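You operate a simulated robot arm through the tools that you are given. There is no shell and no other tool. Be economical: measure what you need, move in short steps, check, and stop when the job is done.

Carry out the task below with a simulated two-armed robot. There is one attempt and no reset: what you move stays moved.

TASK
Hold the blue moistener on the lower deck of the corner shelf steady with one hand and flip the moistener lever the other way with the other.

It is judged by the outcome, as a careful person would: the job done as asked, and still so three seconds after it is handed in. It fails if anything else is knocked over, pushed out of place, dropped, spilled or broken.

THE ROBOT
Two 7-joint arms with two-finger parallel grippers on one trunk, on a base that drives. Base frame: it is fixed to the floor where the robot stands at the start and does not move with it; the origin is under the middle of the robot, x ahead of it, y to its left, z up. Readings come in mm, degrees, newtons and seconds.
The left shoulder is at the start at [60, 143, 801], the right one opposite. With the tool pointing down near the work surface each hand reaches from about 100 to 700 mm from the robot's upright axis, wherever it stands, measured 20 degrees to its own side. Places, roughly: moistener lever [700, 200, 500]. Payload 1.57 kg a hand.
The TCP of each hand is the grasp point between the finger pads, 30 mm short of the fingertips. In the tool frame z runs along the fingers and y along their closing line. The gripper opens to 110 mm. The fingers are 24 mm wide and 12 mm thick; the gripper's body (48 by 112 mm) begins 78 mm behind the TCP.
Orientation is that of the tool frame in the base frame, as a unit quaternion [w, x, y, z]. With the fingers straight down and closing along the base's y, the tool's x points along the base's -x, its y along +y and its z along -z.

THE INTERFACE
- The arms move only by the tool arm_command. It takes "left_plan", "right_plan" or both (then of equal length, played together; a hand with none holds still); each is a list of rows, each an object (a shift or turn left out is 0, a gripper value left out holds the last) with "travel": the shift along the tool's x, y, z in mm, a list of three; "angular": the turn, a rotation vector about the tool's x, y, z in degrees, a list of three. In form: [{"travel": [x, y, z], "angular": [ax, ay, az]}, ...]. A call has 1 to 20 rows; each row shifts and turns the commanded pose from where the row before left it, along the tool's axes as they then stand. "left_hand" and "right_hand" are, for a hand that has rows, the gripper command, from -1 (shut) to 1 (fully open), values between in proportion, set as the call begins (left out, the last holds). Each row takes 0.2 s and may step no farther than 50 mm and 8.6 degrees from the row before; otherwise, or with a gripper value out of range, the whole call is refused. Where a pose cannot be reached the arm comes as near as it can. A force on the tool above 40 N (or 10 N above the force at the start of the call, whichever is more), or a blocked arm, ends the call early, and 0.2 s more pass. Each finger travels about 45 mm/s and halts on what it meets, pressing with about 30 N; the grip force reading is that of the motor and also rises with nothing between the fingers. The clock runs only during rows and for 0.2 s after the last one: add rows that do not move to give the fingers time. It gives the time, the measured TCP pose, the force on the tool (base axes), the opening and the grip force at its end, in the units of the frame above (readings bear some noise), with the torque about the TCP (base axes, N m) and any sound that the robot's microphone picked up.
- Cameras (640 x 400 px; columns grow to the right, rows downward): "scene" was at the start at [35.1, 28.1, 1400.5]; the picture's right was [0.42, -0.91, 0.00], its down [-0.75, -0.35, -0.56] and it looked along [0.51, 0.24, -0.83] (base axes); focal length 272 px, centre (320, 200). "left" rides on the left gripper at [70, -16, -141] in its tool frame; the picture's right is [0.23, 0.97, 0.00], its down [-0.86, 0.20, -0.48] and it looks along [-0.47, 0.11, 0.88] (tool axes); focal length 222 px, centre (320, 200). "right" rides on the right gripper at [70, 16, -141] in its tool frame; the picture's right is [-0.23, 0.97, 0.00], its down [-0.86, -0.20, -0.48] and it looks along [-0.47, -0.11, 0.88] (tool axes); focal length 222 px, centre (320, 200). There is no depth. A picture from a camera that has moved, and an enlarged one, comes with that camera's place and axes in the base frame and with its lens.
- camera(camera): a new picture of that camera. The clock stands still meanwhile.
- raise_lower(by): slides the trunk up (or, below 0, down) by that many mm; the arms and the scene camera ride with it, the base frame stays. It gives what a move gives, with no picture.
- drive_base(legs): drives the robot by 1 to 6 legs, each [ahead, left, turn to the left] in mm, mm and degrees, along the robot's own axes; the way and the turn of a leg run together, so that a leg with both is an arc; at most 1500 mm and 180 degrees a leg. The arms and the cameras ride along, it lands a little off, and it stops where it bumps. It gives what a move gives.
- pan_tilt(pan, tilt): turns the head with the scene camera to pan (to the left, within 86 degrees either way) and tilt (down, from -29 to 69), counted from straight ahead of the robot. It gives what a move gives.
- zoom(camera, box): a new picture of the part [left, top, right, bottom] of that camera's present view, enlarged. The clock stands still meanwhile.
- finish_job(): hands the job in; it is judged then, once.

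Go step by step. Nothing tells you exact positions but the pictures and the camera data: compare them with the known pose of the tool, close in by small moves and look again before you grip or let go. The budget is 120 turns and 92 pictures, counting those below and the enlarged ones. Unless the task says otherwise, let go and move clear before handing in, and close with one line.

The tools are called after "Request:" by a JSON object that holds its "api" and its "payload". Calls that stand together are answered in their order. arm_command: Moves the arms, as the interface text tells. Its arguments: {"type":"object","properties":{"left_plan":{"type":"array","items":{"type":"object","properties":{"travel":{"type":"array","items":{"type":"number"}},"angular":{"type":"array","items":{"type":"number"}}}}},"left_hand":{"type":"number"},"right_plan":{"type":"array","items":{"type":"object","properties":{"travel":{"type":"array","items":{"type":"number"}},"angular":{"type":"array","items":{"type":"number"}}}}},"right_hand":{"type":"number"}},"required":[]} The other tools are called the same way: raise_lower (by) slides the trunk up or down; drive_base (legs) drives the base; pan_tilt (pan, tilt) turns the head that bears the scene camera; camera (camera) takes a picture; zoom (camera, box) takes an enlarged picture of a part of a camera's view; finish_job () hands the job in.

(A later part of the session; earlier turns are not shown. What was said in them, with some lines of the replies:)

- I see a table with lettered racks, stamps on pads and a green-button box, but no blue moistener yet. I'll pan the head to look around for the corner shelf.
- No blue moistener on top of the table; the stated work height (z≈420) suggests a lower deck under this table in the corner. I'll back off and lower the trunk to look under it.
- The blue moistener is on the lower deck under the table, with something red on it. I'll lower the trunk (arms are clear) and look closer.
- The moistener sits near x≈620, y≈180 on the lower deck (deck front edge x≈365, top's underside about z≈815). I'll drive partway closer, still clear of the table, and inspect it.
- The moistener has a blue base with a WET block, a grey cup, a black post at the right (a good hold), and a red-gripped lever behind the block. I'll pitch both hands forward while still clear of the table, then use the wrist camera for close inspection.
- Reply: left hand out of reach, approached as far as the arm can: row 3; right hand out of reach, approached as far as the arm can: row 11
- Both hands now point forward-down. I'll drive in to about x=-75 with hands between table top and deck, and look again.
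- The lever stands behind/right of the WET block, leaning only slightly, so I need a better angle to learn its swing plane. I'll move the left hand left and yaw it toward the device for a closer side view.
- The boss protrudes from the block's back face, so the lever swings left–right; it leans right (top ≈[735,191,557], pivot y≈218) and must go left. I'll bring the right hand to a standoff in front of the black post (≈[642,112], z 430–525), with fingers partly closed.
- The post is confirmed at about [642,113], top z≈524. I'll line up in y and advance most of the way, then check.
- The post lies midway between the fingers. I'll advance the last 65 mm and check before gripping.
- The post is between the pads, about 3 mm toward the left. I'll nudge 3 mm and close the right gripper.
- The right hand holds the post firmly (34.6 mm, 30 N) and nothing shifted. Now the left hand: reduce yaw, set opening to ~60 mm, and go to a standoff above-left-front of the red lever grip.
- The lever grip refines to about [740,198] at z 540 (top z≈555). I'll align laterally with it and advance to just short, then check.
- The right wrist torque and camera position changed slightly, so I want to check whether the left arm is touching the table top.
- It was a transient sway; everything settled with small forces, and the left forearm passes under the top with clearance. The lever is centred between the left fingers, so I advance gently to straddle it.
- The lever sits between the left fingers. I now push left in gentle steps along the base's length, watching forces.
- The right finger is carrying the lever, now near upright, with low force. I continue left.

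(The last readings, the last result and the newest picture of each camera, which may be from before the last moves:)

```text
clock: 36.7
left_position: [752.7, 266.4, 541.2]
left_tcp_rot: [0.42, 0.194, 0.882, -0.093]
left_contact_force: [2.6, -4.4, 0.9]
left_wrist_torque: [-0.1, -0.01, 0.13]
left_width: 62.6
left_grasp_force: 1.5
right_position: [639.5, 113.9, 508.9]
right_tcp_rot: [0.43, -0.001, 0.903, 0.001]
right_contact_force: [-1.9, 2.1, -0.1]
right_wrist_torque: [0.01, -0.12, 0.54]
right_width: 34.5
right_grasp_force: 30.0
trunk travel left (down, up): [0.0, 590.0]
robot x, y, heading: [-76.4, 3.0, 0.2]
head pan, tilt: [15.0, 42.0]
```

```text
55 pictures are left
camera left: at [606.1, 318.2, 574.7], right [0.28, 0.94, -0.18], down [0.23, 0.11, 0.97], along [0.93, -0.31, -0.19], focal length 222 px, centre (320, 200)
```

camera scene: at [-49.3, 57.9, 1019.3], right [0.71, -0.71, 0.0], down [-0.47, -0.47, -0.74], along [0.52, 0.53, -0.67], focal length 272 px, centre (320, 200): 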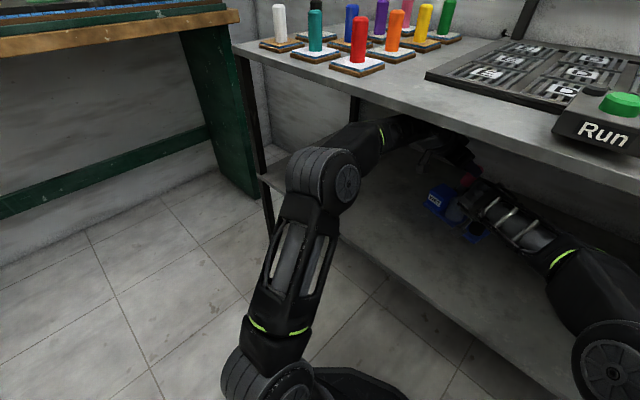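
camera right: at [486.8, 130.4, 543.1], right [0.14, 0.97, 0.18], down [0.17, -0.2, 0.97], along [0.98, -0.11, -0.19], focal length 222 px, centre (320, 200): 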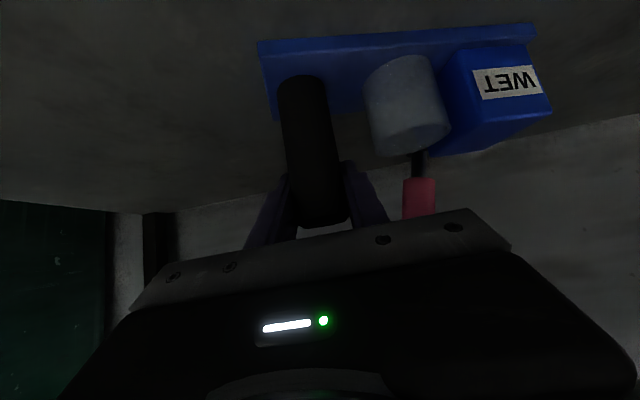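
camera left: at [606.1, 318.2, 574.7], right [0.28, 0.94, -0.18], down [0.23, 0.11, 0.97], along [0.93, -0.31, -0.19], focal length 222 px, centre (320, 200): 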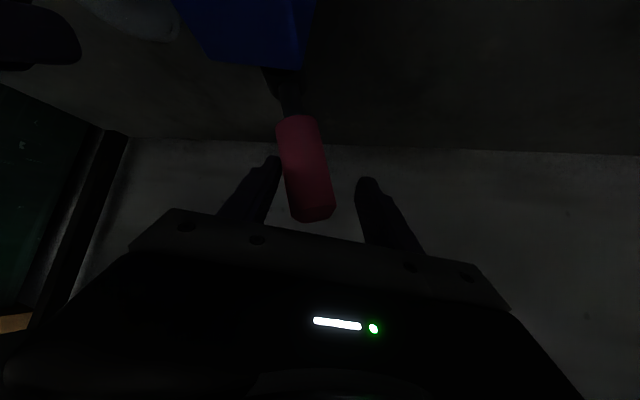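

The lever now leans left by about 20°, mirroring the start. I'll push a little further to confirm it is at its stop.

Request:
{"api": "arm_command", "payload": {"left_plan": [{"travel": [0.65, 4.9, -0.8]}, {"travel": [0.65, 4.9, -0.8]}, {}]}}

Request:
{"api": "camera", "payload": {"camera": "left"}}

```text
clock: 37.5
left_position: [753.7, 276.3, 540.9]
left_tcp_rot: [0.419, 0.194, 0.882, -0.094]
left_contact_force: [-3.4, -13.3, -0.1]
left_wrist_torque: [-0.19, 0.08, 0.03]
left_width: 72.6
left_grasp_force: 6.2
right_position: [640.1, 115.9, 508.4]
right_tcp_rot: [0.43, -0.001, 0.903, 0.001]
right_contact_force: [4.8, 13.0, 0.2]
right_wrist_torque: [-0.28, -0.06, 0.69]
right_width: 34.6
right_grasp_force: 29.7
trunk travel left (down, up): [0.0, 590.0]
robot x, y, heading: [-78.8, 0.2, 0.1]
head pan, tilt: [15.0, 42.0]
```

```text
54 pictures are left
camera left: at [607.8, 327.0, 574.6], right [0.28, 0.94, -0.18], down [0.24, 0.11, 0.96], along [0.93, -0.31, -0.19], focal length 222 px, centre (320, 200)
```

left: 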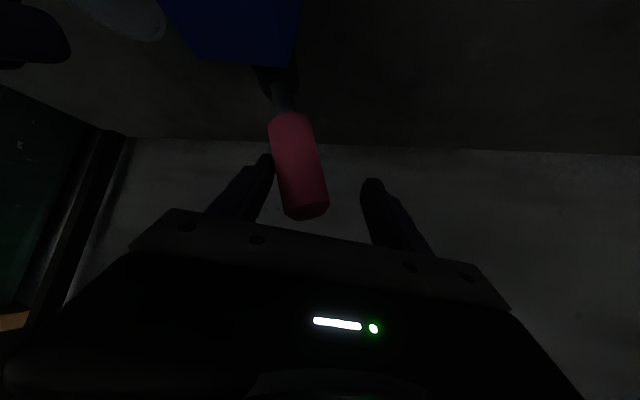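

It's against its stop (13 N resisted by both hands). I'll back the left hand off to centre around the lever and see that it stays.

Request:
{"api": "arm_command", "payload": {"left_plan": [{"travel": [-0.65, -4.9, 0.8]}, {"travel": [-1.3, -9.8, 1.6]}, {}, {}]}}

Request:
{"api": "camera", "payload": {"camera": "left"}}

```text
clock: 38.5
left_position: [751.2, 262.2, 540.7]
left_tcp_rot: [0.42, 0.194, 0.882, -0.092]
left_contact_force: [-1.3, 0.1, -0.3]
left_wrist_torque: [0.0, -0.01, -0.03]
left_width: 60.5
left_grasp_force: 0.0
right_position: [640.8, 112.2, 509.0]
right_tcp_rot: [0.43, 0.0, 0.903, -0.001]
right_contact_force: [0.4, -1.3, -0.9]
right_wrist_torque: [0.16, -0.18, -0.17]
right_width: 34.7
right_grasp_force: 30.5
trunk travel left (down, up): [0.0, 590.0]
robot x, y, heading: [-76.3, -0.1, -0.1]
head pan, tilt: [15.0, 42.0]
```

```text
53 pictures are left
camera left: at [604.3, 313.3, 575.6], right [0.28, 0.94, -0.18], down [0.23, 0.11, 0.97], along [0.93, -0.31, -0.19], focal length 222 px, centre (320, 200)
```

left: 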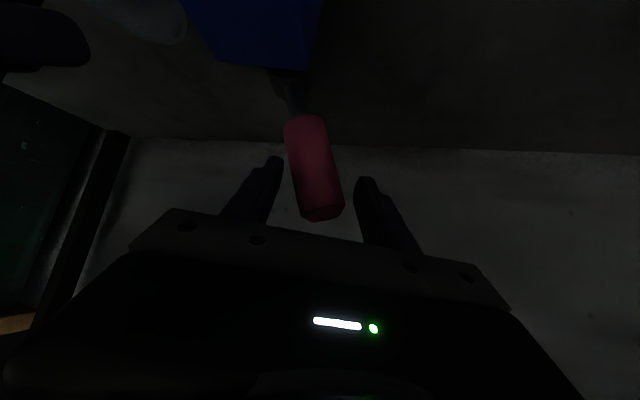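

The lever stays over on its own, free of both fingers. I'll retreat the left hand straight back along the fingers.

Request:
{"api": "arm_command", "payload": {"left_plan": [{"travel": [0, 3, -12]}, {"travel": [0, 2, -15]}, {"travel": [0, 0, -20]}, {"travel": [0, 0, -20]}, {"travel": [0, 0, -20]}, {"travel": [0, 0, -20]}, {"travel": [5, 15, -20]}, {"travel": [5, 20, -20]}, {"travel": [5, 20, -20]}, {}]}}

Request:
{"api": "camera", "payload": {"camera": "left"}}

Request:
{"api": "zoom", "payload": {"camera": "scene", "box": [240, 110, 400, 210]}}

```text
clock: 40.7
left_position: [650.3, 373.1, 628.8]
left_tcp_rot: [0.416, 0.194, 0.883, -0.095]
left_contact_force: [0.2, 0.0, -0.6]
left_wrist_torque: [0.01, -0.02, 0.02]
left_width: 60.5
left_grasp_force: 0.1
right_position: [640.7, 114.8, 508.2]
right_tcp_rot: [0.43, -0.001, 0.903, 0.0]
right_contact_force: [-5.4, 1.8, 9.4]
right_wrist_torque: [-0.31, 0.34, 0.05]
right_width: 34.7
right_grasp_force: 30.4
trunk travel left (down, up): [0.0, 590.0]
robot x, y, heading: [-81.6, -4.5, 0.0]
head pan, tilt: [15.0, 42.0]
```

```text
52 pictures are left
camera left: at [504.9, 424.3, 663.9], right [0.28, 0.94, -0.18], down [0.24, 0.11, 0.96], along [0.93, -0.31, -0.2], focal length 222 px, centre (320, 200)
```

left: 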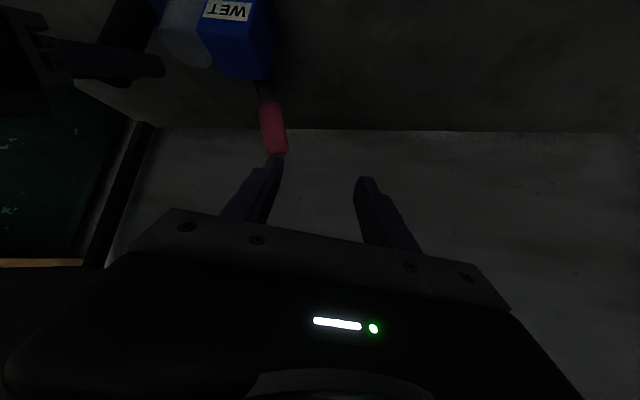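

```text
4.00 times, centred on (320, 160) of scene
camera zoom: at [-26.8, 20.4, 1018.7], right [0.26, -0.97, 0.0], down [-0.65, -0.17, -0.74], along [0.72, 0.19, -0.67], focal length 1090 px, centre (320, 360)
```

zoom: 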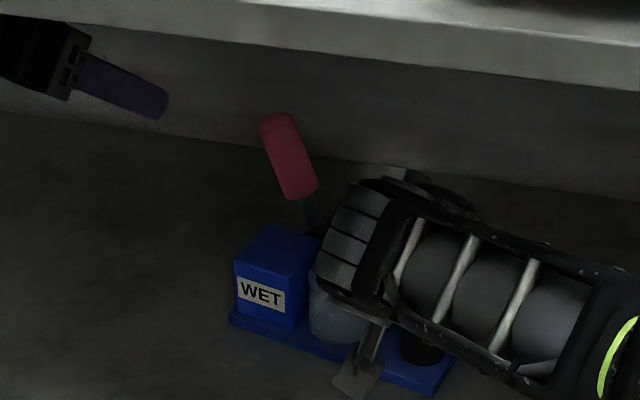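

The lever is flipped left and stays. The right hand shows a ~10 N load and the left hand rose high, possibly brushing the table top from below, so I lower the left hand and check readings.

Request:
{"api": "arm_command", "payload": {"left_plan": [{"travel": [13, 0, 10.5]}, {"travel": [13, 0, 10.5]}, {"travel": [13, 0, 10.5]}, {}, {}]}}

Request:
{"api": "camera", "payload": {"camera": "scene"}}

```text
clock: 41.9
left_position: [649.4, 375.1, 585.3]
left_tcp_rot: [0.42, 0.193, 0.882, -0.092]
left_contact_force: [0.3, 0.0, 0.2]
left_wrist_torque: [0.03, -0.01, 0.03]
left_width: 60.6
left_grasp_force: 0.2
right_position: [639.2, 113.3, 507.9]
right_tcp_rot: [0.43, -0.002, 0.903, 0.001]
right_contact_force: [1.4, -1.0, 2.0]
right_wrist_torque: [0.05, -0.22, -0.04]
right_width: 34.8
right_grasp_force: 30.1
trunk travel left (down, up): [0.0, 590.0]
robot x, y, heading: [-81.2, 4.6, 0.3]
head pan, tilt: [15.0, 42.0]
```

```text
50 pictures are left
camera scene: at [-27.6, 20.6, 1019.3], right [0.26, -0.97, 0.0], down [-0.65, -0.17, -0.74], along [0.72, 0.19, -0.67], focal length 272 px, centre (320, 200)
```

scene: 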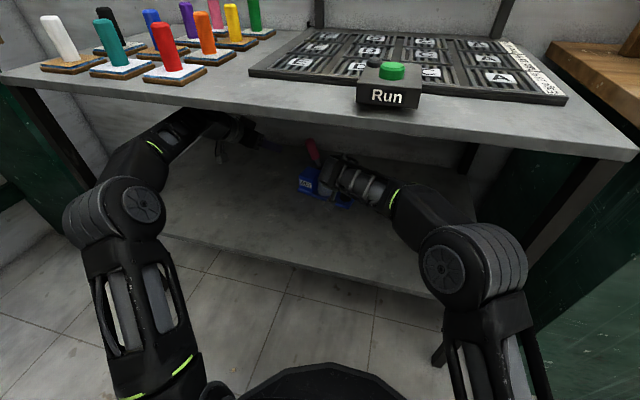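

All settled and the items on top are in place. I release the right hand (modest opening) and retreat back along its approach.

Request:
{"api": "arm_command", "payload": {"right_plan": [{}, {}, {}, {}], "right_hand": 0.06}}

Request:
{"api": "arm_command", "payload": {"right_plan": [{"travel": [0, 0, -12]}, {"travel": [0, 0, -20]}, {"travel": [0, 0, -20]}, {"travel": [0, 0, -20]}, {"travel": [10, -10, -20]}, {"travel": [15, -15, -20]}, {"travel": [15, -15, -20]}, {}]}}

Request:
{"api": "camera", "payload": {"camera": "right"}}

Request:
{"api": "zoom", "payload": {"camera": "scene", "box": [240, 110, 400, 210]}}

```text
clock: 42.9
left_position: [650.1, 376.3, 584.5]
left_tcp_rot: [0.421, 0.193, 0.882, -0.092]
left_contact_force: [-1.0, -0.3, -0.5]
left_wrist_torque: [0.01, 0.02, 0.03]
left_width: 60.6
left_grasp_force: 0.1
right_position: [640.7, 113.7, 509.2]
right_tcp_rot: [0.43, 0.0, 0.903, 0.0]
right_contact_force: [0.4, 0.6, 0.2]
right_wrist_torque: [0.0, -0.01, -0.01]
right_width: 58.5
right_grasp_force: 0.0
trunk travel left (down, up): [0.0, 590.0]
robot x, y, heading: [-78.8, 0.2, 0.3]
head pan, tilt: [15.0, 42.0]
```

```text
clock: 44.7
left_position: [648.6, 374.7, 585.1]
left_tcp_rot: [0.42, 0.193, 0.882, -0.092]
left_contact_force: [-0.3, 0.2, 0.7]
left_wrist_torque: [0.0, -0.01, -0.02]
left_width: 60.7
left_grasp_force: 0.0
right_position: [513.0, 74.4, 560.3]
right_tcp_rot: [0.43, 0.0, 0.903, 0.0]
right_contact_force: [-0.4, 0.8, 0.2]
right_wrist_torque: [-0.04, -0.02, 0.04]
right_width: 58.3
right_grasp_force: 0.1
trunk travel left (down, up): [0.0, 590.0]
robot x, y, heading: [-77.9, -2.1, -0.1]
head pan, tilt: [15.0, 42.0]
```

```text
49 pictures are left
camera right: at [359.5, 90.8, 595.8], right [0.14, 0.97, 0.18], down [0.17, -0.2, 0.97], along [0.98, -0.11, -0.19], focal length 222 px, centre (320, 200)
```

right: 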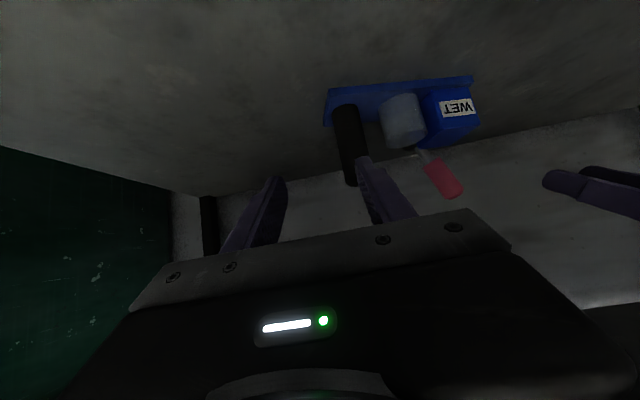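

```text
4.00 times, centred on (320, 160) of scene
camera zoom: at [-27.6, 20.5, 1019.3], right [0.26, -0.97, 0.0], down [-0.65, -0.17, -0.74], along [0.72, 0.19, -0.67], focal length 1090 px, centre (320, 360)
```

zoom: 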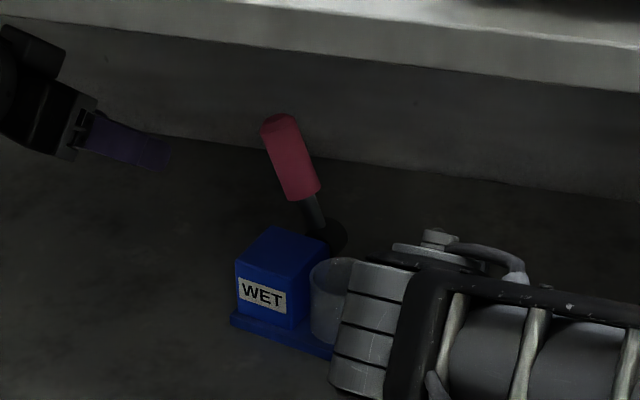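

The lever leans fully left, the moistener stands where it was, both hands are clear and nothing else has moved. I'm handing in.

Request:
{"api": "finish_job", "payload": {}}

```text
The job is handed in.
```

I flipped the moistener lever from leaning right to leaning left, against its stop, while the right hand held the black post; both hands are now clear and nothing else appeared disturbed.
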